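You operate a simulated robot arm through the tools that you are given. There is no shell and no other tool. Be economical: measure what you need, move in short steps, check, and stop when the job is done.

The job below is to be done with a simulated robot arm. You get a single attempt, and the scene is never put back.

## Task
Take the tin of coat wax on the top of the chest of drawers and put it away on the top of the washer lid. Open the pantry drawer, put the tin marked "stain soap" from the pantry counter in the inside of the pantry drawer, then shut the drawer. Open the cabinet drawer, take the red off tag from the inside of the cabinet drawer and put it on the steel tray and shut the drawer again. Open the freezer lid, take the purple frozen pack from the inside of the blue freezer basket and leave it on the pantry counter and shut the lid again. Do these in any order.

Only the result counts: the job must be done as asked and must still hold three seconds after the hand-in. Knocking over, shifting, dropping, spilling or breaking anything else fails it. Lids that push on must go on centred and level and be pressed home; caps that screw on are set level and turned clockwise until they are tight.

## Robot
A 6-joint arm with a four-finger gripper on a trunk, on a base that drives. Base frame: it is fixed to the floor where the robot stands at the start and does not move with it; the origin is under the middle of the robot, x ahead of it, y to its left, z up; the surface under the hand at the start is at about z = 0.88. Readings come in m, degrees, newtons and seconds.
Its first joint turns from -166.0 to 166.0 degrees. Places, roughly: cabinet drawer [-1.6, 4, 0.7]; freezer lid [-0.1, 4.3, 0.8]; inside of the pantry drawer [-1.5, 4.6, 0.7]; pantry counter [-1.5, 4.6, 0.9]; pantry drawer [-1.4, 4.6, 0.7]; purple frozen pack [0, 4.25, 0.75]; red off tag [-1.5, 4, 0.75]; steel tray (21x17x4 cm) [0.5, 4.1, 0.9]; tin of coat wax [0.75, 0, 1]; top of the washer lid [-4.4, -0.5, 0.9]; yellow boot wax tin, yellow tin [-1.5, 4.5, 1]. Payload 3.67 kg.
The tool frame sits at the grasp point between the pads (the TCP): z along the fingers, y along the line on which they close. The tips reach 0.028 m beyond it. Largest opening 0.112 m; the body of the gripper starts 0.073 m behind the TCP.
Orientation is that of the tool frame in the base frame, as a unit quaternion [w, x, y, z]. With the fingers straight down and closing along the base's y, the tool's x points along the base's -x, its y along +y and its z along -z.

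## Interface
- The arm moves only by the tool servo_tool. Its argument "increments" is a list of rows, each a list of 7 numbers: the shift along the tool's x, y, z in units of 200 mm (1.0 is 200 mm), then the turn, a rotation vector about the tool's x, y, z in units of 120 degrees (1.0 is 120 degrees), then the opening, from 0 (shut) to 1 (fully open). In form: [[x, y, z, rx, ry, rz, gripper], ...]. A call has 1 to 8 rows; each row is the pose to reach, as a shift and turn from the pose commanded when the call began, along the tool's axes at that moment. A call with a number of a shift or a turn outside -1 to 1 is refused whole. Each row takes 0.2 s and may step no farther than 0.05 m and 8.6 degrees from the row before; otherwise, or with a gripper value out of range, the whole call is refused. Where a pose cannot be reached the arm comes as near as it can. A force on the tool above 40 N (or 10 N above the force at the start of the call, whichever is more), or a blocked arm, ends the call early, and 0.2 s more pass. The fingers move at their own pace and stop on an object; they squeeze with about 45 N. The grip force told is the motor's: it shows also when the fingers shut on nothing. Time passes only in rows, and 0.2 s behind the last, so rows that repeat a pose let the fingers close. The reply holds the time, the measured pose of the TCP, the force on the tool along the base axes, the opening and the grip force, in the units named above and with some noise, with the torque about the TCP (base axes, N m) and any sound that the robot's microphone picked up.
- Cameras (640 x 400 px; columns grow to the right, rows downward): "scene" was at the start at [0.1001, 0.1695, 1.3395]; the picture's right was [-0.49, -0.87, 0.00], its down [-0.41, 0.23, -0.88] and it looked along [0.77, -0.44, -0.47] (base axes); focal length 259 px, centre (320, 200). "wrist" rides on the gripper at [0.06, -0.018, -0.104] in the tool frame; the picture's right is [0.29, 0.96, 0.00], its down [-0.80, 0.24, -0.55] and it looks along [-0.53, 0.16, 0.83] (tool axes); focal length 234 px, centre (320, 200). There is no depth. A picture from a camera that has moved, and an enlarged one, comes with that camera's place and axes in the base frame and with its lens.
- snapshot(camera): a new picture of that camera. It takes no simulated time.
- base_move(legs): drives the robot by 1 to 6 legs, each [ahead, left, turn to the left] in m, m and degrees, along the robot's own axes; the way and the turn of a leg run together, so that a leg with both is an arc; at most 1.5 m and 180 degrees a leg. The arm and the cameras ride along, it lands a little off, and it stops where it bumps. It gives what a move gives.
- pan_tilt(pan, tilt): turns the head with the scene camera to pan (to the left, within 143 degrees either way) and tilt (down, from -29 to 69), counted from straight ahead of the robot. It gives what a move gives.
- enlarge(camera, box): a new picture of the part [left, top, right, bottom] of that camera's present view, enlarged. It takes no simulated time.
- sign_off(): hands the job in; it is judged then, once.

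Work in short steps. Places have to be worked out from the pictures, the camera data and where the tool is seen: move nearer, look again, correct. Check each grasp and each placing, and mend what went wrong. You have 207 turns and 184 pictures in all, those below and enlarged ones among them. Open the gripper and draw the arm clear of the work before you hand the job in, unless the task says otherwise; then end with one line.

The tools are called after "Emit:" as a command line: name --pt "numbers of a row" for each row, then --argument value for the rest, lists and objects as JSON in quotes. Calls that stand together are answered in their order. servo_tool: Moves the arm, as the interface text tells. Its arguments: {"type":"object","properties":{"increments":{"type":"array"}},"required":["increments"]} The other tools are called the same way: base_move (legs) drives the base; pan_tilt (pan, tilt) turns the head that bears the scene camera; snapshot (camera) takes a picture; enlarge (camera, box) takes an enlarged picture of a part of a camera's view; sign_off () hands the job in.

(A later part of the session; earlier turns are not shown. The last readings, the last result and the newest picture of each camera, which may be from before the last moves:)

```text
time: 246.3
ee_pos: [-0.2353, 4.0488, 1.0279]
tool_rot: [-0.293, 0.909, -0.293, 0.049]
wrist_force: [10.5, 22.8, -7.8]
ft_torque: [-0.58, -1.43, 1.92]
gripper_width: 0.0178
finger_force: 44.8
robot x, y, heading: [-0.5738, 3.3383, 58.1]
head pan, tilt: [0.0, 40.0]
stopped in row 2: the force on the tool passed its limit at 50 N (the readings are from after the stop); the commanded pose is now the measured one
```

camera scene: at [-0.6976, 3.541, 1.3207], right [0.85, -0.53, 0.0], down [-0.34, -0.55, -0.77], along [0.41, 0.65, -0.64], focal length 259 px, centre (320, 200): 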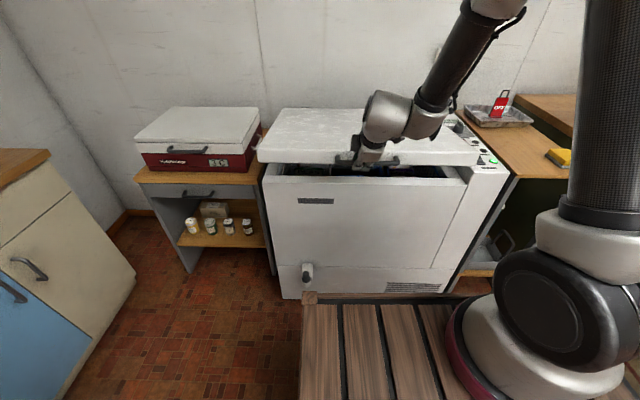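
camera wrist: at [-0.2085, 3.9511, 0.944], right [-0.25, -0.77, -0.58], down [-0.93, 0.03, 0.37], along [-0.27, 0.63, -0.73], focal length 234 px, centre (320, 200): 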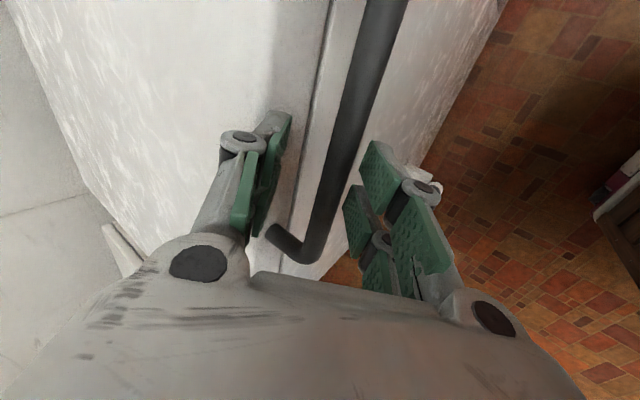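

The lid guided the hand: slope matches an arc of radius ~0.6 at about 15°. I follow that arc precisely from 15° to 27°.

Emit:
servo_tool --pt "-0.007 -0.06 -0.05 0 0 0 0" --pt "-0.013 -0.121 -0.099 0 0 0 0" --pt "-0.02 -0.184 -0.146 0 0 0 0" --pt "-0.026 -0.248 -0.192 0 0 0 0" --pt "-0.033 -0.312 -0.235 0 0 0 0" --pt "-0.04 -0.379 -0.277 0 0 0 0" --pt "-0.046 -0.446 -0.317 0 0 0 0" --pt "-0.053 -0.514 -0.356 0 0 0 0"

Emit:
snapshot --camera "scene"

```text
time: 247.5
ee_pos: [-0.2216, 4.0684, 1.0971]
tool_rot: [-0.294, 0.909, -0.291, 0.048]
wrist_force: [11.8, 20.2, -10.4]
ft_torque: [-0.36, -0.93, 2.27]
gripper_width: 0.0175
finger_force: 44.8
robot x, y, heading: [-0.5728, 3.3391, 57.9]
head pan, tilt: [0.0, 40.0]
stopped in row 5: the force on the tool passed its limit at 43 N (the readings are from after the stop); the commanded pose is now the measured one
```

```text
55 pictures are left
camera scene: at [-0.6973, 3.5429, 1.3206], right [0.85, -0.53, 0.0], down [-0.34, -0.55, -0.77], along [0.41, 0.65, -0.64], focal length 259 px, centre (320, 200)
```

scene: 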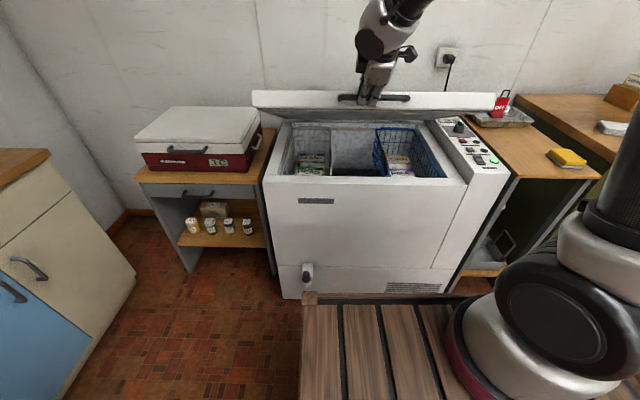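

The lid is half open (blue basket visible on the right inside). The lid pulls inward a bit, so I steepen the arc (from 25°, radius 0.55) and continue.

Emit:
servo_tool --pt "-0.007 -0.071 -0.041 0 0 0 0" --pt "-0.014 -0.143 -0.079 0 0 0 0" --pt "-0.02 -0.215 -0.115 0 0 0 0" --pt "-0.027 -0.289 -0.149 0 0 0 0" --pt "-0.034 -0.364 -0.181 0 0 0 0" --pt "-0.04 -0.44 -0.21 0 0 0 0" --pt "-0.047 -0.516 -0.238 0 0 0 0" --pt "-0.053 -0.594 -0.263 0 0 0 0"

```text
time: 249.3
ee_pos: [-0.184, 4.1228, 1.211]
tool_rot: [-0.296, 0.908, -0.293, 0.049]
wrist_force: [-14.9, -22.6, 18.3]
ft_torque: [-0.79, -1.01, 1.93]
gripper_width: 0.0178
finger_force: 44.8
robot x, y, heading: [-0.5715, 3.3398, 58.0]
head pan, tilt: [0.0, 40.0]
```

That call ran through; the lid pushes radially outward slightly, so I ease the radius and continue toward ~53°.

Emit:
servo_tool --pt "-0.007 -0.078 -0.04 0 0 0 0" --pt "-0.0145 -0.156 -0.079 0 0 0 0" --pt "-0.021 -0.24 -0.096 0 0 0 0" --pt "-0.027 -0.325 -0.11 0 0 0 0" --pt "-0.034 -0.41 -0.122 0 0 0 0" --pt "-0.04 -0.495 -0.132 0 0 0 0" --pt "-0.046 -0.58 -0.138 0 0 0 0" --pt "-0.052 -0.666 -0.143 0 0 0 0"

Emit:
snapshot --camera "scene"

```text
time: 251.1
ee_pos: [-0.1341, 4.1991, 1.311]
tool_rot: [-0.295, 0.908, -0.294, 0.05]
wrist_force: [-5.4, -10.7, 12.2]
ft_torque: [-0.58, -0.74, 2.08]
gripper_width: 0.0177
finger_force: 45.5
robot x, y, heading: [-0.5734, 3.3363, 57.9]
head pan, tilt: [0.0, 40.0]
```

```text
54 pictures are left
camera scene: at [-0.6986, 3.5403, 1.3208], right [0.85, -0.53, 0.0], down [-0.34, -0.54, -0.77], along [0.41, 0.65, -0.64], focal length 259 px, centre (320, 200)
```

scene: 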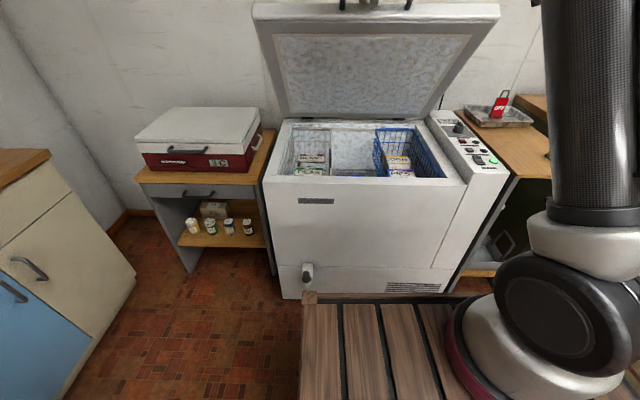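

The lid is ~55° open and the inside is accessible. I raise it a bit further (to ~63°) for clearance.

Emit:
servo_tool --pt "-0.005 -0.101 0.001 0 0 0 0" --pt "-0.01 -0.202 0.005 0 0 0 0" --pt "-0.015 -0.303 0.013 0 0 0 0" --pt "-0.02 -0.403 0.024 0 0 0 0" --pt "-0.025 -0.503 0.039 0 0 0 0"

```text
time: 251.7
ee_pos: [-0.1171, 4.2238, 1.3337]
tool_rot: [-0.297, 0.908, -0.292, 0.05]
wrist_force: [-1.7, -8.8, 10.4]
ft_torque: [-0.87, -1.42, 1.9]
gripper_width: 0.0173
finger_force: 44.6
robot x, y, heading: [-0.5714, 3.3342, 58.0]
head pan, tilt: [0.0, 40.0]
stopped in row 2: the force on the tool passed its limit at 43 N (the readings are from after the stop); the commanded pose is now the measured one
```

Tripped slightly at about 58°. I try once more, slower.

Emit:
servo_tool --pt "-0.003 -0.05 0.001 0 0 0 0" --pt "-0.005 -0.1 0.003 0 0 0 0" --pt "-0.008 -0.15 0.007 0 0 0 0" --pt "-0.01 -0.2 0.012 0 0 0 0" --pt "-0.013 -0.25 0.018 0 0 0 0" --pt "-0.015 -0.3 0.026 0 0 0 0" --pt "-0.018 -0.35 0.035 0 0 0 0" --pt "-0.02 -0.4 0.045 0 0 0 0"

Emit:
snapshot --camera "wrist"

```text
time: 253.3
ee_pos: [-0.1023, 4.2447, 1.351]
tool_rot: [-0.3, 0.908, -0.29, 0.048]
wrist_force: [-6.5, -5.7, 12.8]
ft_torque: [-0.72, -1.13, 2.05]
gripper_width: 0.0174
finger_force: 45.0
out of reach, approached as far as the arm can: row 3, 4, 5, 6, 7, 8
robot x, y, heading: [-0.5724, 3.3407, 57.8]
head pan, tilt: [0.0, 40.0]
stopped in row 8: the force on the tool passed its limit at 44 N (the readings are from after the stop); the commanded pose is now the measured one
```

```text
53 pictures are left
camera wrist: at [-0.0702, 4.171, 1.441], right [-0.24, -0.78, -0.57], down [-0.92, 0.0, 0.38], along [-0.3, 0.62, -0.72], focal length 234 px, centre (320, 200)
```

wrist: 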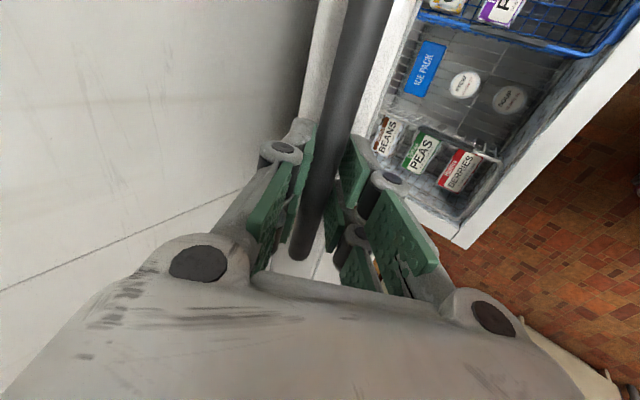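

The lid stands at ~60° and exerts no downward load on the hand. I open the fingers in place and watch whether it stays.

Emit:
servo_tool --pt "0 0 0 0 0 0 0.3" --pt "0 0 0 0 0 0 0.36" --pt "0 0 0 0 0 0 0.36"

Emit:
snapshot --camera "wrist"

```text
time: 254.1
ee_pos: [-0.1013, 4.2454, 1.3475]
tool_rot: [-0.298, 0.908, -0.292, 0.047]
wrist_force: [0.3, 0.0, 0.1]
ft_torque: [0.0, -0.03, 0.01]
gripper_width: 0.0405
finger_force: 0.1
robot x, y, heading: [-0.5726, 3.3382, 58.2]
head pan, tilt: [0.0, 40.0]
```

```text
52 pictures are left
camera wrist: at [-0.0685, 4.1723, 1.4381], right [-0.24, -0.79, -0.57], down [-0.92, 0.0, 0.39], along [-0.3, 0.62, -0.73], focal length 234 px, centre (320, 200)
```

wrist: 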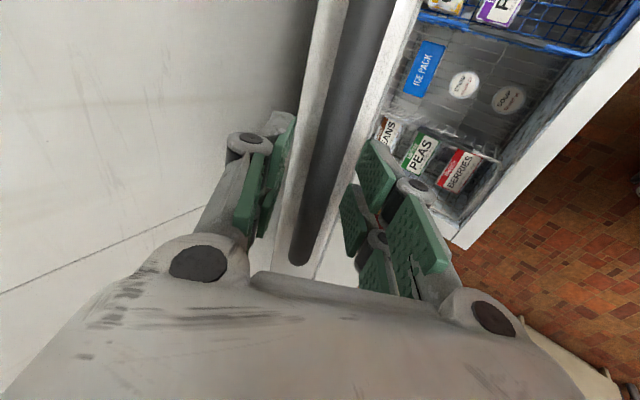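

The lid stays by itself. I withdraw along the tool axis.

Emit:
servo_tool --pt "0 0 -0.2 0 0 0 0.36" --pt "0 0.1 -0.4 0 0 0 0.36" --pt "0 0.3 -0.55 0 0 0 0.5" --pt "0 0.5 -0.6 -0.06 0 0 0.5" --pt "0 0.7 -0.65 -0.12 0 0 0.5" --pt "0 0.9 -0.65 -0.18 0 0 0.5"

Emit:
snapshot --camera "scene"

Emit:
snapshot --camera "wrist"

```text
time: 255.5
ee_pos: [-0.2241, 4.0642, 1.3497]
tool_rot: [-0.122, 0.947, -0.296, -0.008]
wrist_force: [0.3, 0.1, -0.1]
ft_torque: [-0.05, -0.01, -0.01]
gripper_width: 0.0559
finger_force: 0.0
out of reach, approached as far as the arm can: row 2
robot x, y, heading: [-0.57, 3.3368, 58.2]
head pan, tilt: [0.0, 40.0]
```

```text
51 pictures are left
camera scene: at [-0.698, 3.5414, 1.3207], right [0.85, -0.53, 0.0], down [-0.34, -0.55, -0.77], along [0.41, 0.65, -0.64], focal length 259 px, centre (320, 200)
```

scene: 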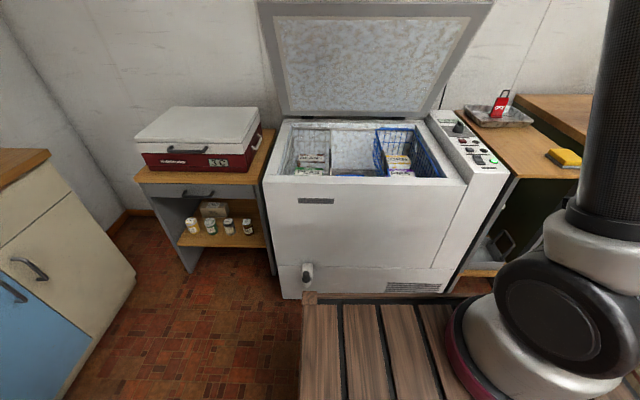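

```text
50 pictures are left
camera wrist: at [-0.1688, 4.0216, 1.4486], right [-0.3, -0.92, -0.24], down [-0.82, 0.12, 0.55], along [-0.48, 0.37, -0.8], focal length 234 px, centre (320, 200)
```

wrist: 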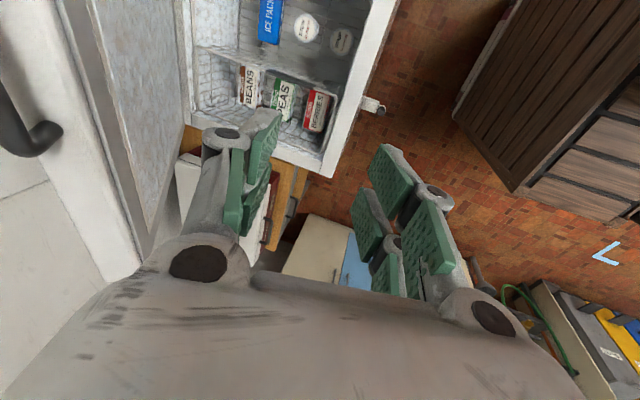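

Lid remains open. I enlarge the scene view of the blue basket to find the purple pack.

Emit:
enlarge --camera "scene" --box '[360, 115, 456, 185]'

```text
5.71 times, centred on (408, 150) of scene
camera zoom: at [-0.698, 3.5414, 1.3207], right [0.85, -0.53, 0.0], down [-0.34, -0.55, -0.77], along [0.41, 0.65, -0.64], focal length 1478 px, centre (-183, 486)
```

zoom: 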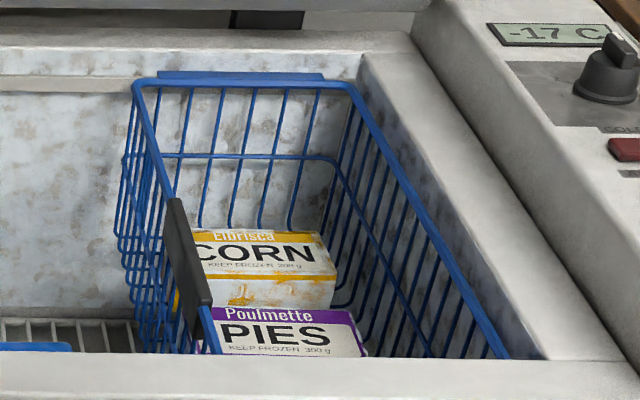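

The purple pack is "PIES", front in the blue basket, near (0.05–0.1, 4.12). I level the tool, pull outward and lower, then drive nearer (18 cm ahead, 6 cm right).

Emit:
servo_tool --pt "0 0.2 0 -0.06 0 0 0.5" --pt "0 0.4 0.05 -0.117 0 0 0.5" --pt "0 0.6 0.15 -0.117 0 0 0.5" --pt "0 0.7 0.35 -0.117 0 0 0.5" --pt "0 0.7 0.58 -0.117 0 0 0.5" --pt "0 0.7 0.8 -0.117 0 0 0.5"

Emit:
base_move --legs '[[0.18, -0.06, 0]]'

Emit:
snapshot --camera "wrist"

```text
time: 256.9
ee_pos: [-0.2921, 3.9902, 1.1653]
tool_rot: [-0.007, 0.955, -0.293, -0.044]
wrist_force: [0.1, 0.6, -0.3]
ft_torque: [0.06, -0.05, 0.02]
gripper_width: 0.0561
finger_force: 0.0
robot x, y, heading: [-0.5718, 3.3376, 57.9]
head pan, tilt: [0.0, 40.0]
```

```text
time: 258.4
ee_pos: [-0.1447, 4.1082, 1.1662]
tool_rot: [-0.006, 0.955, -0.293, -0.044]
wrist_force: [-0.3, 0.3, -0.7]
ft_torque: [0.02, 0.05, 0.03]
gripper_width: 0.056
finger_force: 0.1
robot x, y, heading: [-0.4257, 3.4572, 57.8]
head pan, tilt: [0.0, 40.0]
```

```text
48 pictures are left
camera wrist: at [-0.0764, 4.0873, 1.2639], right [-0.3, -0.95, -0.01], down [-0.75, 0.23, 0.63], along [-0.59, 0.2, -0.78], focal length 234 px, centre (320, 200)
```

wrist: 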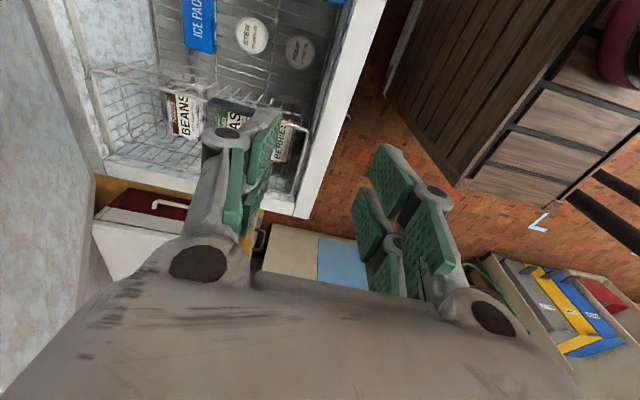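

I level the residual 5°, move right 17 cm and down to z≈1.0 before going in under the lid.

Emit:
servo_tool --pt "0.2 0 0.0 0 0.02 0 0.7" --pt "0.4 0 0.1 0 0.039 0 0.8" --pt "0.6 0 0.22 0 0.039 0 0.9" --pt "0.78 0 0.36 0 0.039 0 0.9" --pt "0.87 0 0.56 0 0.039 0 0.9" --pt "0.87 -0.15 0.75 0 0.039 0 0.9" --pt "0.87 -0.35 0.8 0 0.039 0 0.9"

Emit:
snapshot --camera "wrist"

Emit:
snapshot --camera "scene"

```text
time: 260.0
ee_pos: [0.022, 4.074, 0.9867]
tool_rot: [0.006, 0.956, -0.293, -0.005]
wrist_force: [-0.6, -0.4, 0.6]
ft_torque: [0.04, -0.03, 0.0]
gripper_width: 0.1007
finger_force: 0.1
robot x, y, heading: [-0.4267, 3.4564, 57.7]
head pan, tilt: [0.0, 40.0]
```

```text
47 pictures are left
camera wrist: at [0.0848, 4.0577, 1.0914], right [-0.3, -0.95, 0.01], down [-0.79, 0.25, 0.56], along [-0.54, 0.16, -0.83], focal length 234 px, centre (320, 200)
```

wrist: 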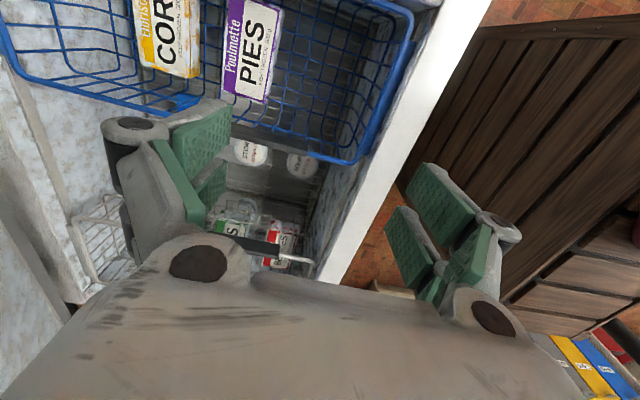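

```text
46 pictures are left
camera scene: at [-0.5523, 3.6592, 1.3207], right [0.85, -0.53, 0.0], down [-0.34, -0.54, -0.77], along [0.41, 0.65, -0.64], focal length 259 px, centre (320, 200)
```

scene: 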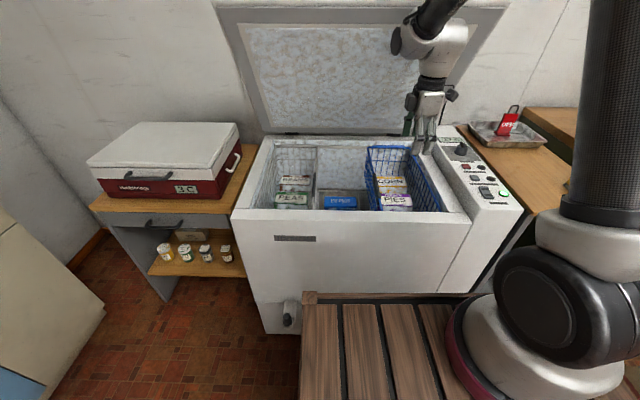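

The PIES pack triangulates to (0.104, 4.156), top z≈0.67, width ~7 cm across depth. I go over it (slightly left of centre) and down to z≈0.80.

Emit:
servo_tool --pt "0.02 -0.2 0 0 0 0 0.9" --pt "0.036 -0.4 0.1 0 0 0 0.9" --pt "0.036 -0.57 0.25 0 0 0 0.9" --pt "0.036 -0.57 0.45 0 0 0 0.9" --pt "0.036 -0.57 0.65 0 0 0 0.9" --pt "0.036 -0.57 0.85 0 0 0 0.9"

Emit:
snapshot --camera "wrist"

Emit:
enlarge --camera "scene" --box '[330, 90, 490, 215]'

```text
time: 261.4
ee_pos: [0.0899, 4.1642, 0.8157]
tool_rot: [0.006, 0.956, -0.293, -0.005]
wrist_force: [0.7, -1.1, 0.9]
ft_torque: [0.01, -0.02, -0.02]
gripper_width: 0.1006
finger_force: 0.1
robot x, y, heading: [-0.4278, 3.456, 58.0]
head pan, tilt: [0.0, 40.0]
```

```text
45 pictures are left
camera wrist: at [0.1522, 4.1484, 0.92], right [-0.3, -0.95, 0.01], down [-0.79, 0.25, 0.56], along [-0.54, 0.16, -0.83], focal length 234 px, centre (320, 200)
```

wrist: 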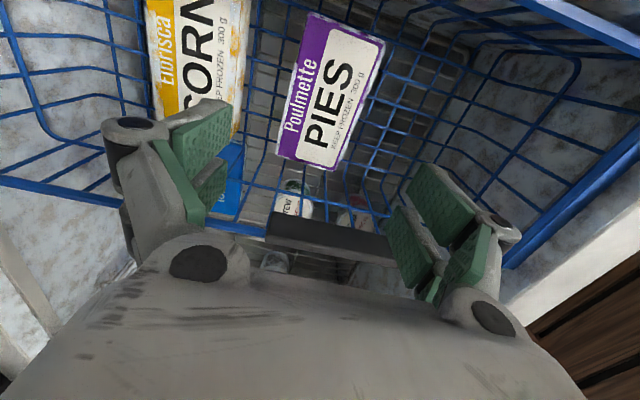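

```text
3.20 times, centred on (410, 152) of scene
camera zoom: at [-0.5522, 3.6595, 1.3207], right [0.85, -0.53, 0.0], down [-0.34, -0.54, -0.77], along [0.41, 0.65, -0.64], focal length 828 px, centre (32, 352)
```

zoom: 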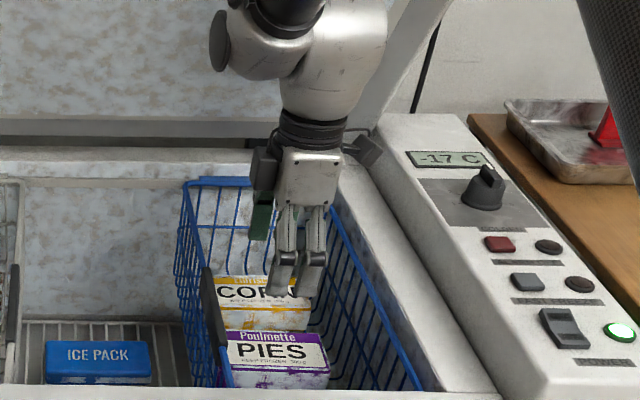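

The pack is aligned with the gripper; the wrist camera needs clearance from the basket's right rim, so I shift 1.5 cm left and descend to z≈0.675.

Emit:
servo_tool --pt "-0.075 0.01 0 0 0 0 0.9" --pt "-0.075 0.01 0.2 0 0 0 0.9" --pt "-0.075 0.01 0.4 0 0 0 0.9" --pt "-0.075 0.01 0.58 0 0 0 0.9" --pt "-0.075 0.01 0.7 0 0 0 0.9"

Emit:
snapshot --camera "wrist"

Emit:
enlarge --camera "scene" --box '[330, 110, 490, 235]'

```text
time: 262.6
ee_pos: [0.0741, 4.1703, 0.6761]
tool_rot: [0.006, 0.956, -0.293, -0.006]
wrist_force: [0.7, -0.3, 0.1]
ft_torque: [-0.01, 0.0, 0.0]
gripper_width: 0.1008
finger_force: 0.0
robot x, y, heading: [-0.4265, 3.4554, 58.0]
head pan, tilt: [0.0, 40.0]
```

```text
43 pictures are left
camera wrist: at [0.1367, 4.1534, 0.7806], right [-0.3, -0.95, 0.01], down [-0.79, 0.25, 0.56], along [-0.54, 0.16, -0.83], focal length 234 px, centre (320, 200)
```

wrist: 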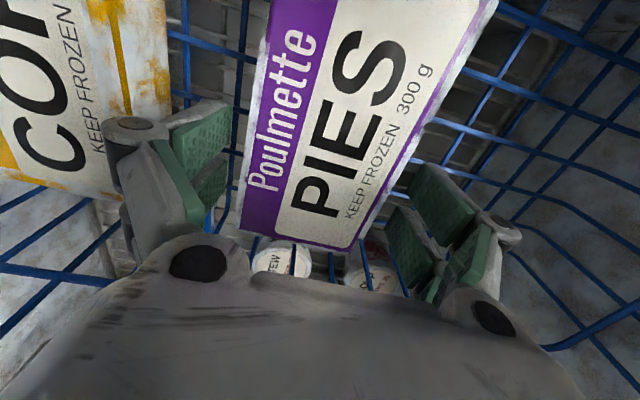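

```text
3.20 times, centred on (410, 172) of scene
camera zoom: at [-0.5521, 3.6596, 1.3207], right [0.85, -0.53, 0.0], down [-0.34, -0.54, -0.77], along [0.41, 0.65, -0.64], focal length 828 px, centre (32, 288)
```

zoom: 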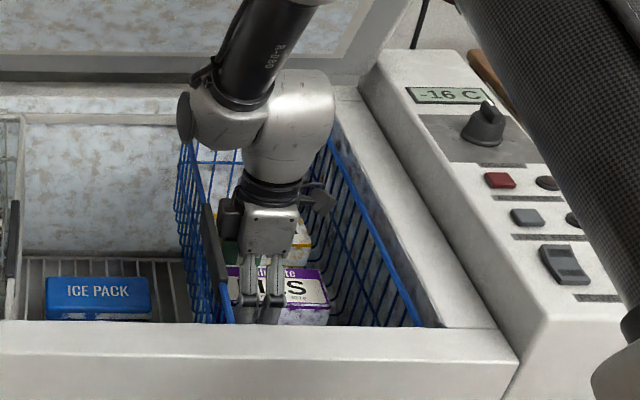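

The pack is straddled. I lower 1 cm more and close.

Emit:
servo_tool --pt "0 0 0.03 0 0 0 0.9" --pt "0 0 0.055 0 0 0 0.9" --pt "0 0 0.055 0 0 0 0.6" --pt "0 0 0.055 0 0 0 0.4" --pt "0 0 0.055 0 0 0 0.4"

```text
time: 263.8
ee_pos: [0.0752, 4.1707, 0.6654]
tool_rot: [0.005, 0.956, -0.294, -0.005]
wrist_force: [2.0, 3.4, 5.6]
ft_torque: [0.05, 0.08, 0.02]
gripper_width: 0.0698
finger_force: 45.2
robot x, y, heading: [-0.4252, 3.4529, 57.9]
head pan, tilt: [0.0, 40.0]
```

Gripped at 70 mm. I lift slowly and check.

Emit:
servo_tool --pt "0 0 -0.1 0 0 0 0.3" --pt "0 0 -0.25 0 0 0 0.3" --pt "0 0 -0.45 0 0 0 0.3" --pt "0 0 -0.65 0 0 0 0.3" --pt "0 0 -0.85 0 0 0 0.3" --pt "0 0 -1.0 0 0 0 0.3"

Emit:
snapshot --camera "scene"

```text
time: 265.2
ee_pos: [0.0764, 4.1681, 0.8681]
tool_rot: [0.006, 0.956, -0.293, -0.004]
wrist_force: [0.6, 0.0, -2.3]
ft_torque: [0.07, 0.09, -0.01]
gripper_width: 0.0698
finger_force: 44.7
robot x, y, heading: [-0.4266, 3.4579, 58.0]
head pan, tilt: [0.0, 40.0]
```

```text
41 pictures are left
camera scene: at [-0.5518, 3.6601, 1.3207], right [0.85, -0.53, 0.0], down [-0.34, -0.54, -0.77], along [0.41, 0.65, -0.64], focal length 259 px, centre (320, 200)
```

scene: 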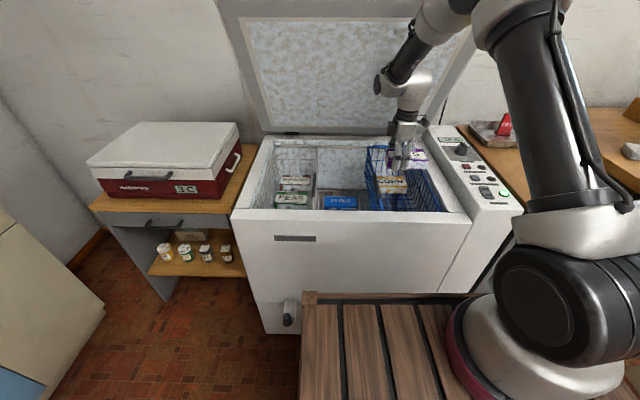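

Held and out of the basket. I raise to ~1.05 and draw it outward clear of the lid.

Emit:
servo_tool --pt "0 0.1 -0.2 0 0 0 0.3" --pt "0 0.2 -0.4 0 0 0 0.3" --pt "0 0.35 -0.6 0 0 0 0.3" --pt "0 0.5 -0.8 0 0 0 0.3" --pt "0 0.7 -0.9 0 0 0 0.3" --pt "0 0.9 -0.95 0 0 0 0.3"

Emit:
snapshot --camera "wrist"

```text
time: 266.6
ee_pos: [-0.0221, 4.0243, 1.0583]
tool_rot: [0.007, 0.956, -0.294, -0.005]
wrist_force: [0.3, 0.7, -3.5]
ft_torque: [0.03, 0.09, 0.01]
gripper_width: 0.0697
finger_force: 45.0
robot x, y, heading: [-0.4298, 3.4527, 58.0]
head pan, tilt: [0.0, 40.0]
```

```text
40 pictures are left
camera wrist: at [0.0406, 4.0077, 1.1626], right [-0.3, -0.95, 0.01], down [-0.79, 0.25, 0.56], along [-0.54, 0.16, -0.83], focal length 234 px, centre (320, 200)
```

wrist: 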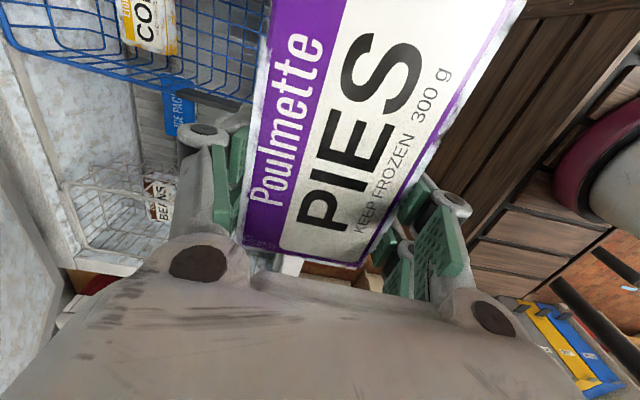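

The purple pack is held. I back away from the freezer, turn to the pantry and drive to within reach of the counter.

Emit:
base_move --legs '[[-0.2, 0, 0], [0, 0, 89]]'

Emit:
base_move --legs '[[0.5, -0.42, 0]]'

Emit:
pan_tilt --pan -15 --tilt 35

Emit:
snapshot --camera "scene"

```text
time: 272.1
ee_pos: [-1.0975, 3.6976, 1.0585]
tool_rot: [0.007, 0.886, 0.463, -0.001]
wrist_force: [-0.1, 0.1, -2.9]
ft_torque: [-0.1, 0.04, -0.02]
gripper_width: 0.0698
finger_force: 45.2
robot x, y, heading: [-0.5362, 3.2839, 147.2]
head pan, tilt: [0.0, 40.0]
```

```text
time: 275.7
ee_pos: [-1.264, 4.3298, 1.0585]
tool_rot: [0.008, 0.89, 0.456, 0.0]
wrist_force: [0.1, 0.0, -2.7]
ft_torque: [-0.05, 0.06, 0.0]
gripper_width: 0.0696
finger_force: 45.1
robot x, y, heading: [-0.7075, 3.9087, 146.4]
head pan, tilt: [0.0, 40.0]
```

```text
time: 276.4
ee_pos: [-1.2643, 4.3311, 1.0578]
tool_rot: [0.009, 0.89, 0.456, 0.0]
wrist_force: [0.1, -0.7, -2.3]
ft_torque: [-0.08, 0.04, -0.03]
gripper_width: 0.0697
finger_force: 45.6
robot x, y, heading: [-0.708, 3.9101, 146.4]
head pan, tilt: [-15.0, 35.0]
```

```text
39 pictures are left
camera scene: at [-0.9023, 3.8076, 1.3282], right [0.75, 0.66, 0.0], down [0.38, -0.43, -0.82], along [-0.54, 0.61, -0.57], focal length 259 px, centre (320, 200)
```

scene: 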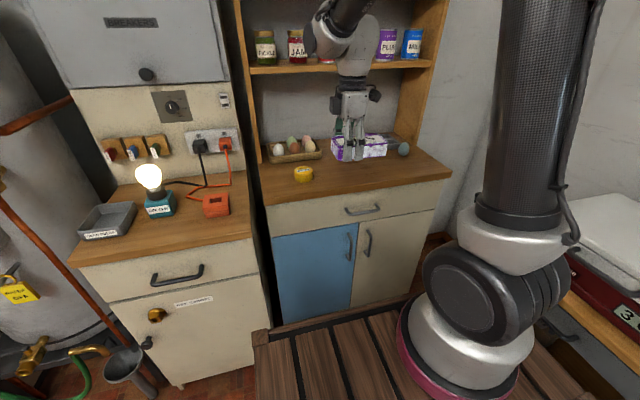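

I move the pack over the free counter area right of the boot-wax tin, target (-1.334, 4.572), lowering to z≈0.97.

Emit:
servo_tool --pt "0.15 -0.18 0 0 0 0 0.3" --pt "0.3 -0.36 0 0 0 0 0.3" --pt "0.45 -0.54 0 0 0 0 0.3" --pt "0.6 -0.72 0 0 0 0 0.3" --pt "0.72 -0.88 0 0 0 0 0.3" --pt "0.775 -0.985 0.1 0 0 0 0.3" --pt "0.775 -0.985 0.3 0 0 0 0.3" --pt "0.775 -0.985 0.45 0 0 0 0.3"

Emit:
enlarge --camera "scene" --box '[260, 90, 460, 215]'

Emit:
snapshot --camera "wrist"

```text
time: 278.2
ee_pos: [-1.3353, 4.5688, 0.9664]
tool_rot: [0.008, 0.89, 0.456, 0.0]
wrist_force: [0.7, 0.1, -1.6]
ft_torque: [-0.03, 0.1, 0.0]
gripper_width: 0.0698
finger_force: 44.7
robot x, y, heading: [-0.7103, 3.9124, 146.3]
head pan, tilt: [-15.0, 35.0]
```

```text
3.20 times, centred on (360, 152) of scene
camera zoom: at [-0.902, 3.8075, 1.3283], right [0.75, 0.66, 0.0], down [0.38, -0.43, -0.82], along [-0.54, 0.62, -0.57], focal length 828 px, centre (192, 352)
```

zoom: 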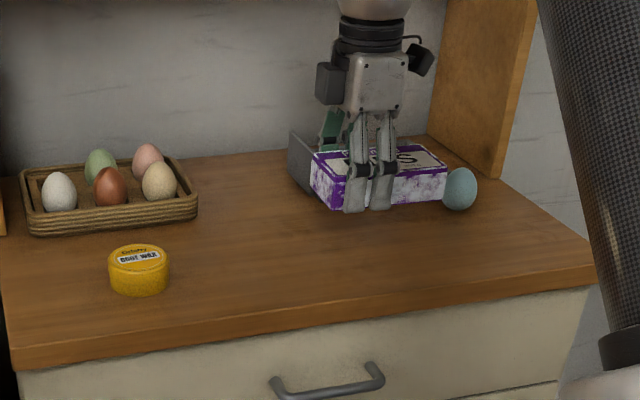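

```text
37 pictures are left
camera wrist: at [-1.3137, 4.6308, 1.0696], right [0.95, -0.33, 0.01], down [-0.27, -0.78, 0.56], along [-0.17, -0.53, -0.83], focal length 234 px, centre (320, 200)
```

wrist: 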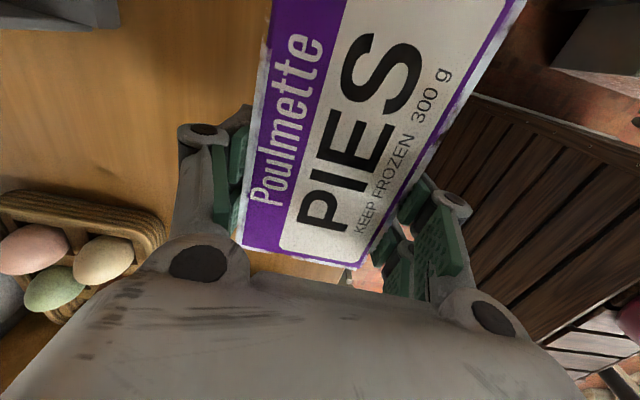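

Clear of the egg and carton below. I lower in 1 cm rows to contact.

Emit:
servo_tool --pt "0 0 0.06 0 0 0 0.3" --pt "0 0 0.12 0 0 0 0.3" --pt "0 0 0.18 0 0 0 0.3" --pt "0 0 0.24 0 0 0 0.3" --pt "0 0 0.29 0 0 0 0.3" --pt "0 0 0.33 0 0 0 0.3" --pt "0 0 0.37 0 0 0 0.3" --pt "0 0 0.4 0 0 0 0.3"

Emit:
enlarge --camera "scene" --box '[260, 90, 460, 215]'

```text
time: 280.0
ee_pos: [-1.3331, 4.5678, 0.8844]
tool_rot: [0.008, 0.889, 0.457, 0.0]
wrist_force: [-0.3, -0.3, -4.0]
ft_torque: [-0.07, 0.04, 0.01]
gripper_width: 0.0698
finger_force: 44.8
robot x, y, heading: [-0.707, 3.9078, 146.2]
head pan, tilt: [-15.0, 35.0]
```

```text
3.20 times, centred on (360, 152) of scene
camera zoom: at [-0.9022, 3.8077, 1.3283], right [0.75, 0.66, 0.0], down [0.38, -0.43, -0.82], along [-0.54, 0.62, -0.57], focal length 828 px, centre (192, 352)
```

zoom: 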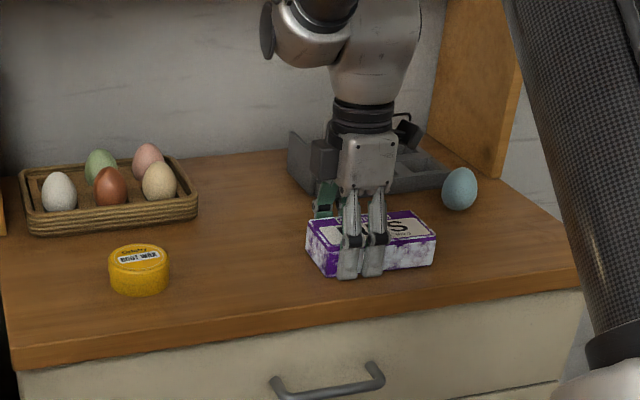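

No contact yet; I continue down in 5 mm rows.

Emit:
servo_tool --pt "0 0 0.025 0 0 0 0.3" --pt "0 0 0.05 0 0 0 0.3" --pt "0 0 0.075 0 0 0 0.3" --pt "0 0 0.1 0 0 0 0.3" --pt "0 0 0.125 0 0 0 0.3" --pt "0 0 0.15 0 0 0 0.3"

```text
time: 280.5
ee_pos: [-1.334, 4.5699, 0.8837]
tool_rot: [0.006, 0.89, 0.457, 0.0]
wrist_force: [2.8, -2.6, 15.0]
ft_torque: [-0.56, 0.13, 0.1]
gripper_width: 0.07
finger_force: 44.6
robot x, y, heading: [-0.7077, 3.9146, 146.5]
head pan, tilt: [-15.0, 35.0]
stopped in row 2: the force on the tool passed its limit at 46 N (the readings are from after the stop); the commanded pose is now the measured one
```

Contact at z=0.884: the pack is on the counter. I open and rise.

Emit:
servo_tool --pt "0 0 0 0 0 0 0.75" --pt "0 0 0 0 0 0 0.9" --pt "0 0 0 0 0 0 0.9" --pt "0 0 -0.15 0 0 0 0.9" --pt "0 0 -0.35 0 0 0 0.9" --pt "0 0 -0.6 0 0 0 0.9" --pt "0 0 -0.85 0 0 0 0.9"

Emit:
enlarge --camera "scene" --box '[230, 90, 470, 240]'

```text
time: 282.1
ee_pos: [-1.3328, 4.5688, 1.0502]
tool_rot: [0.008, 0.89, 0.456, 0.0]
wrist_force: [0.8, 1.1, -0.5]
ft_torque: [-0.07, -0.02, 0.0]
gripper_width: 0.1008
finger_force: 0.0
robot x, y, heading: [-0.7121, 3.9118, 146.5]
head pan, tilt: [-15.0, 35.0]
```

```text
2.67 times, centred on (350, 165) of scene
camera zoom: at [-0.9024, 3.8079, 1.3282], right [0.75, 0.66, 0.0], down [0.38, -0.43, -0.82], along [-0.54, 0.62, -0.57], focal length 690 px, centre (240, 293)
```

zoom: 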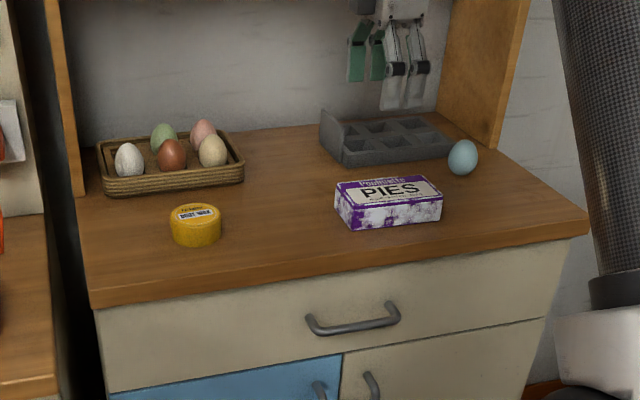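

The purple pack lies on the pantry counter. Now back to shut the freezer lid: I retract the hand, drive back and turn.

Emit:
servo_tool --pt "0 0.24 0 0 0 0 0.5" --pt "0 0.48 0 0 0 0 0.36" --pt "0 0.72 0 0 0 0 0.36" --pt "0 0.96 0 0 0 0 0.36"

Emit:
base_move --legs '[[-0.5, 0.42, 0], [0, 0, -88.5], [0.03, 0.06, 0]]'

Emit:
pan_tilt --pan 0 --tilt 15

Emit:
snapshot --camera "scene"

```text
time: 283.1
ee_pos: [-1.1765, 4.459, 1.0548]
tool_rot: [0.007, 0.89, 0.456, 0.0]
wrist_force: [-0.4, -0.2, -1.4]
ft_torque: [-0.05, -0.03, -0.02]
gripper_width: 0.0403
finger_force: 0.0
robot x, y, heading: [-0.7099, 3.9092, 146.2]
head pan, tilt: [-15.0, 35.0]
```

```text
time: 291.2
ee_pos: [0.0012, 3.8095, 1.0549]
tool_rot: [0.004, 0.952, -0.308, -0.004]
wrist_force: [-0.9, -0.1, -0.1]
ft_torque: [0.02, -0.01, 0.0]
gripper_width: 0.0403
finger_force: 0.0
robot x, y, heading: [-0.5514, 3.3419, 56.1]
head pan, tilt: [-15.0, 35.0]
```

```text
time: 292.0
ee_pos: [-0.0005, 3.809, 1.0549]
tool_rot: [0.004, 0.951, -0.308, -0.004]
wrist_force: [0.6, -0.8, 0.0]
ft_torque: [-0.01, 0.02, -0.02]
gripper_width: 0.0403
finger_force: 0.0
robot x, y, heading: [-0.5486, 3.3409, 56.1]
head pan, tilt: [0.0, 15.0]
```

```text
34 pictures are left
camera scene: at [-0.6653, 3.5544, 1.3602], right [0.83, -0.56, 0.0], down [-0.14, -0.22, -0.97], along [0.54, 0.8, -0.26], focal length 259 px, centre (320, 200)
```

scene: 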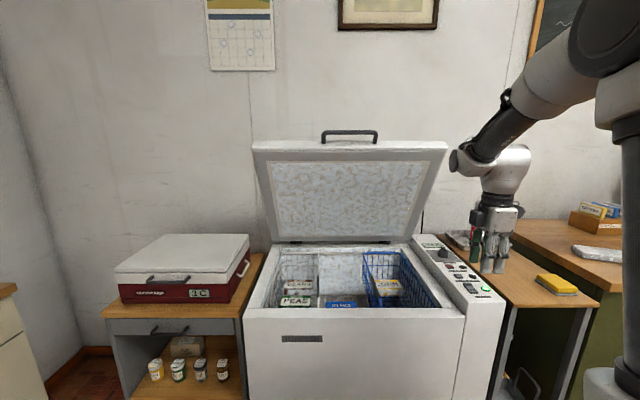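

Lid still stands open; bar at about (-0.085, 4.25, 1.345). I drive a bit nearer and left, and raise the hand to that height in front of the bar.

Emit:
base_move --legs '[[0.12, 0.1, 1]]'

Emit:
servo_tool --pt "-0.12 0 -0.125 0 0 0 0.36" --pt "-0.25 0 -0.25 0 0 0 0.36" --pt "-0.37 0 -0.375 0 0 0 0.36" --pt "-0.5 0 -0.5 0 0 0 0.36" --pt "-0.62 0 -0.625 0 0 0 0.36" --pt "-0.75 0 -0.75 0 0 0 0.36" --pt "-0.87 0 -0.875 0 0 0 0.36" --pt "-1.0 0 -1.0 0 0 0 0.36"

Emit:
servo_tool --pt "-0.02 0 -0.12 0.06 0 0 0.36" --pt "-0.04 0 -0.24 0.12 0 0 0.36" --pt "-0.06 0 -0.36 0.18 0 0 0.36" --pt "-0.08 0 -0.48 0.24 0 0 0.36" --pt "-0.1 0 -0.6 0.3 0 0 0.36" --pt "-0.1 -0.1 -0.7 0.35 0 0 0.36"

Emit:
snapshot --camera "wrist"

Emit:
snapshot --camera "scene"

```text
time: 293.4
ee_pos: [-0.0258, 3.9739, 1.0548]
tool_rot: [0.005, 0.955, -0.297, -0.004]
wrist_force: [0.7, -0.4, -1.0]
ft_torque: [-0.01, 0.01, 0.01]
gripper_width: 0.0401
finger_force: 0.2
robot x, y, heading: [-0.5693, 3.4926, 57.4]
head pan, tilt: [0.0, 15.0]
```

```text
time: 295.2
ee_pos: [-0.1903, 4.0877, 1.2569]
tool_rot: [0.004, 0.955, -0.298, -0.004]
wrist_force: [-0.1, 0.0, 1.0]
ft_torque: [0.01, 0.03, 0.05]
gripper_width: 0.0403
finger_force: 0.1
robot x, y, heading: [-0.5677, 3.4985, 57.3]
head pan, tilt: [0.0, 15.0]
```

```text
time: 296.6
ee_pos: [-0.1937, 4.1182, 1.3931]
tool_rot: [-0.338, 0.893, -0.279, 0.103]
wrist_force: [-0.1, 0.6, 0.1]
ft_torque: [-0.05, 0.02, 0.01]
gripper_width: 0.0405
finger_force: 0.1
robot x, y, heading: [-0.5712, 3.4979, 57.4]
head pan, tilt: [0.0, 15.0]
```

```text
33 pictures are left
camera wrist: at [-0.1741, 4.0392, 1.4842], right [-0.17, -0.75, -0.64], down [-0.97, 0.0, 0.26], along [-0.19, 0.66, -0.73], focal length 234 px, centre (320, 200)
```

wrist: 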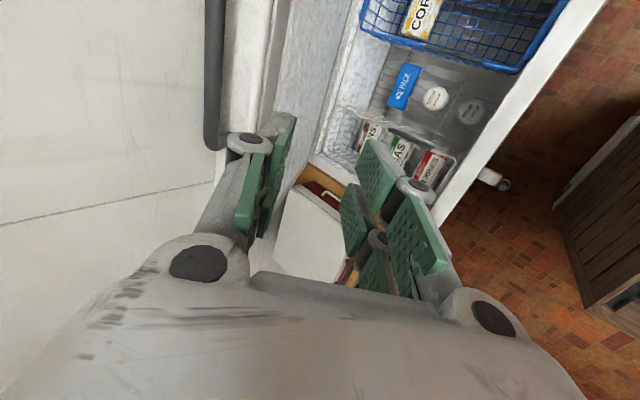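

```text
32 pictures are left
camera scene: at [-0.688, 3.7051, 1.3603], right [0.84, -0.54, 0.0], down [-0.14, -0.22, -0.97], along [0.52, 0.81, -0.26], focal length 259 px, centre (320, 200)
```

scene: 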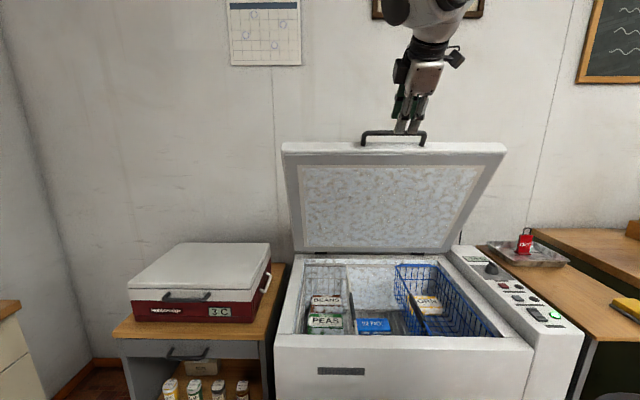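

Bar centre triangulates to (-0.065, 4.255, 1.337): 10 cm up-and-in across the fingers and 16 cm ahead. I shift and then advance, leaving the bar ~18 mm beyond the TCP.

Emit:
servo_tool --pt "0.03 -0.2 0 0 0 0 0.45" --pt "0.06 -0.4 0 0 0 0 0.45" --pt "0.08 -0.515 0 0 0 0 0.45" --pt "0.08 -0.515 0.2 0 0 0 0.45" --pt "0.08 -0.515 0.4 0 0 0 0.45" --pt "0.08 -0.515 0.58 0 0 0 0.45"

Emit:
snapshot --camera "wrist"

```text
time: 298.0
ee_pos: [-0.0922, 4.2342, 1.3748]
tool_rot: [-0.338, 0.893, -0.28, 0.104]
wrist_force: [-0.8, -2.0, 1.7]
ft_torque: [0.01, -0.03, 0.01]
gripper_width: 0.0505
finger_force: 0.0
robot x, y, heading: [-0.5679, 3.4972, 57.4]
head pan, tilt: [0.0, 15.0]
```

```text
31 pictures are left
camera wrist: at [-0.072, 4.1561, 1.4653], right [-0.17, -0.75, -0.64], down [-0.97, 0.0, 0.26], along [-0.19, 0.66, -0.73], focal length 234 px, centre (320, 200)
```

wrist: 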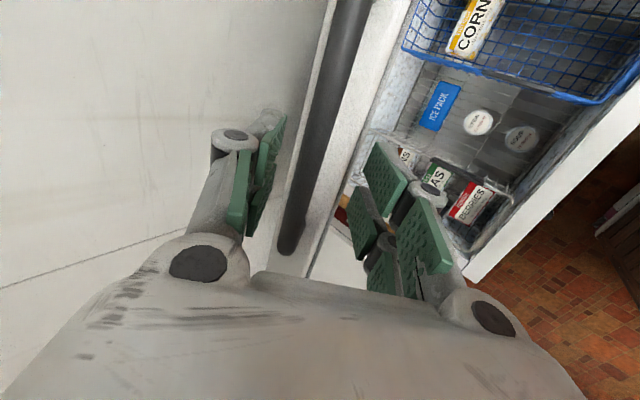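

The bar is between the pads; I advance 12 mm more and close.

Emit:
servo_tool --pt "0 -0.02 0.06 0 0 0 0.45" --pt "0 -0.02 0.06 0 0 0 0.2" --pt "0 -0.02 0.06 0 0 0 0.0" --pt "0 -0.02 0.06 0 0 0 0.0"

```text
time: 299.0
ee_pos: [-0.0863, 4.2429, 1.369]
tool_rot: [-0.337, 0.893, -0.279, 0.103]
wrist_force: [0.1, -1.6, 0.1]
ft_torque: [-0.81, -1.17, 1.66]
gripper_width: 0.0161
finger_force: 45.3
robot x, y, heading: [-0.5652, 3.4946, 57.3]
head pan, tilt: [0.0, 15.0]
```

Gripped (16 mm). I bring the lid down along the same arc, from 55° to 43°.

Emit:
servo_tool --pt "0.001 0.078 -0.007 0 0 0 0" --pt "0.002 0.157 -0.013 0 0 0 0" --pt "0.003 0.235 -0.017 0 0 0 0" --pt "0.004 0.313 -0.018 0 0 0 0" --pt "0.005 0.392 -0.018 0 0 0 0" --pt "0.006 0.47 -0.015 0 0 0 0" --pt "0.008 0.549 -0.01 0 0 0 0" --pt "0.01 0.627 -0.004 0 0 0 0"

```text
time: 300.8
ee_pos: [-0.1394, 4.1636, 1.2896]
tool_rot: [-0.34, 0.892, -0.279, 0.103]
wrist_force: [-8.2, -15.4, 17.0]
ft_torque: [-0.74, -0.99, 1.72]
gripper_width: 0.0158
finger_force: 44.4
robot x, y, heading: [-0.5697, 3.4946, 57.3]
head pan, tilt: [0.0, 15.0]
```

Smooth. Next 43° → 31°, easing the radius slightly.

Emit:
servo_tool --pt "0.001 0.08 -0.006 0 0 0 0" --pt "0.002 0.159 -0.01 0 0 0 0" --pt "0.003 0.236 0.003 0 0 0 0" --pt "0.004 0.313 0.018 0 0 0 0" --pt "0.005 0.39 0.035 0 0 0 0" --pt "0.006 0.466 0.053 0 0 0 0" --pt "0.008 0.542 0.074 0 0 0 0" --pt "0.01 0.617 0.097 0 0 0 0"

```text
time: 302.6
ee_pos: [-0.1836, 4.0974, 1.1931]
tool_rot: [-0.338, 0.893, -0.279, 0.103]
wrist_force: [-14.9, -22.6, 17.5]
ft_torque: [-0.88, -0.9, 1.81]
gripper_width: 0.0159
finger_force: 45.4
robot x, y, heading: [-0.5729, 3.4894, 57.5]
head pan, tilt: [0.0, 15.0]
```

Next 31° → 19°, with slightly larger radius and easing the tool tilt by 8°.

Emit:
servo_tool --pt "0.001 0.086 0.007 -0.008 0 0 0" --pt "0.002 0.171 0.016 -0.016 0 0 0" --pt "0.003 0.25 0.046 -0.025 0 0 0" --pt "0.004 0.327 0.078 -0.033 0 0 0" --pt "0.005 0.403 0.113 -0.042 0 0 0" --pt "0.006 0.478 0.149 -0.05 0 0 0" --pt "0.008 0.553 0.187 -0.058 0 0 0" --pt "0.01 0.626 0.228 -0.067 0 0 0"

Emit:
snapshot --camera "scene"

```text
time: 303.2
ee_pos: [-0.1932, 4.0848, 1.1702]
tool_rot: [-0.322, 0.899, -0.28, 0.1]
wrist_force: [15.0, 21.8, -18.1]
ft_torque: [-0.6, -1.17, 1.62]
gripper_width: 0.0159
finger_force: 44.9
robot x, y, heading: [-0.5663, 3.4954, 57.3]
head pan, tilt: [0.0, 15.0]
stopped in row 2: the force on the tool passed its limit at 46 N (the readings are from after the stop); the commanded pose is now the measured one
```

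```text
30 pictures are left
camera scene: at [-0.6864, 3.7075, 1.3601], right [0.84, -0.54, 0.0], down [-0.14, -0.22, -0.97], along [0.52, 0.81, -0.26], focal length 259 px, centre (320, 200)
```

scene: 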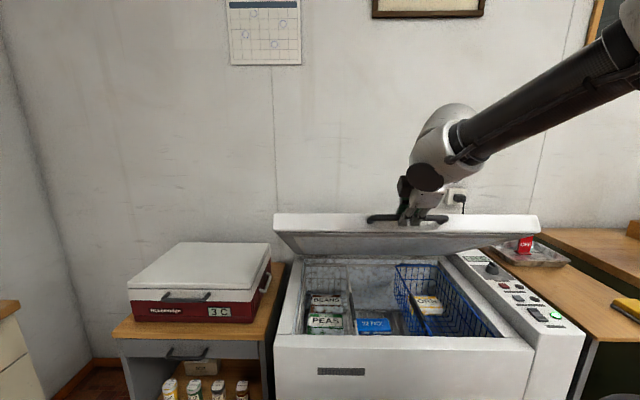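

I overcorrected. The lid is at ~29°; I continue down to 17° on the nominal arc without rotating.

Emit:
servo_tool --pt "0 0.067 0.044 0 0 0 0" --pt "0.001 0.134 0.09 0 0 0 0" --pt "0.002 0.205 0.124 0 0 0 0" --pt "0.003 0.275 0.159 0 0 0 0" --pt "0.004 0.344 0.196 0 0 0 0" --pt "0.005 0.412 0.235 0 0 0 0" --pt "0.006 0.479 0.276 0 0 0 0" --pt "0.007 0.545 0.319 0 0 0 0"

```text
time: 303.9
ee_pos: [-0.2013, 4.0715, 1.1394]
tool_rot: [-0.326, 0.898, -0.278, 0.1]
wrist_force: [-16.7, -23.9, 13.4]
ft_torque: [-1.03, -1.05, 1.61]
gripper_width: 0.0159
finger_force: 44.8
robot x, y, heading: [-0.5707, 3.492, 57.3]
head pan, tilt: [0.0, 15.0]
stopped in row 3: the force on the tool passed its limit at 46 N (the readings are from after the stop); the commanded pose is now the measured one
```

Radial misfit keeps tripping the limit. From ~26° I'd rather release and push the lid down from above with shut fingers. I open, withdraw and level the tool.

Emit:
servo_tool --pt "0 0 0 0 0 0 0.4" --pt "0 0 0 0 0 0 0.45" --pt "0 0 -0.2 0 0 0 0.45" --pt "0 0 -0.4 0 0 0 0.45" --pt "0 0 -0.65 -0.06 0 0 0.3" --pt "0 0 -0.85 -0.12 0 0 0" --pt "0 0 -1.0 -0.18 0 0 0" --pt "0 0 -1.0 -0.25 0 0 0"

Emit:
snapshot --camera "scene"

```text
time: 305.7
ee_pos: [-0.2734, 3.9674, 1.2913]
tool_rot: [-0.081, 0.952, -0.295, 0.024]
wrist_force: [0.7, -0.7, 0.5]
ft_torque: [0.04, -0.03, 0.01]
gripper_width: 0.0
finger_force: 36.4
robot x, y, heading: [-0.5713, 3.4967, 57.3]
head pan, tilt: [0.0, 15.0]
```

```text
29 pictures are left
camera scene: at [-0.688, 3.7047, 1.3603], right [0.84, -0.54, 0.0], down [-0.14, -0.22, -0.97], along [0.52, 0.81, -0.26], focal length 259 px, centre (320, 200)
```

scene: 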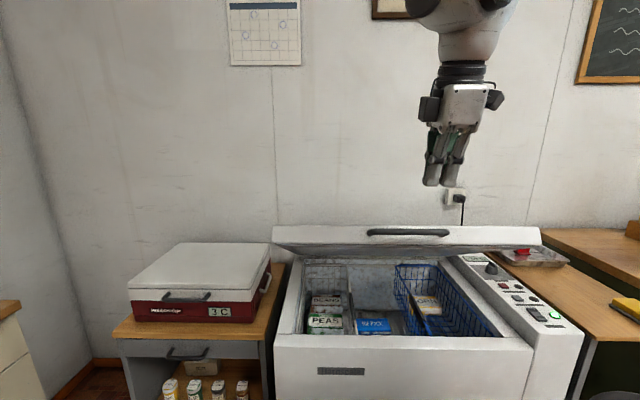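

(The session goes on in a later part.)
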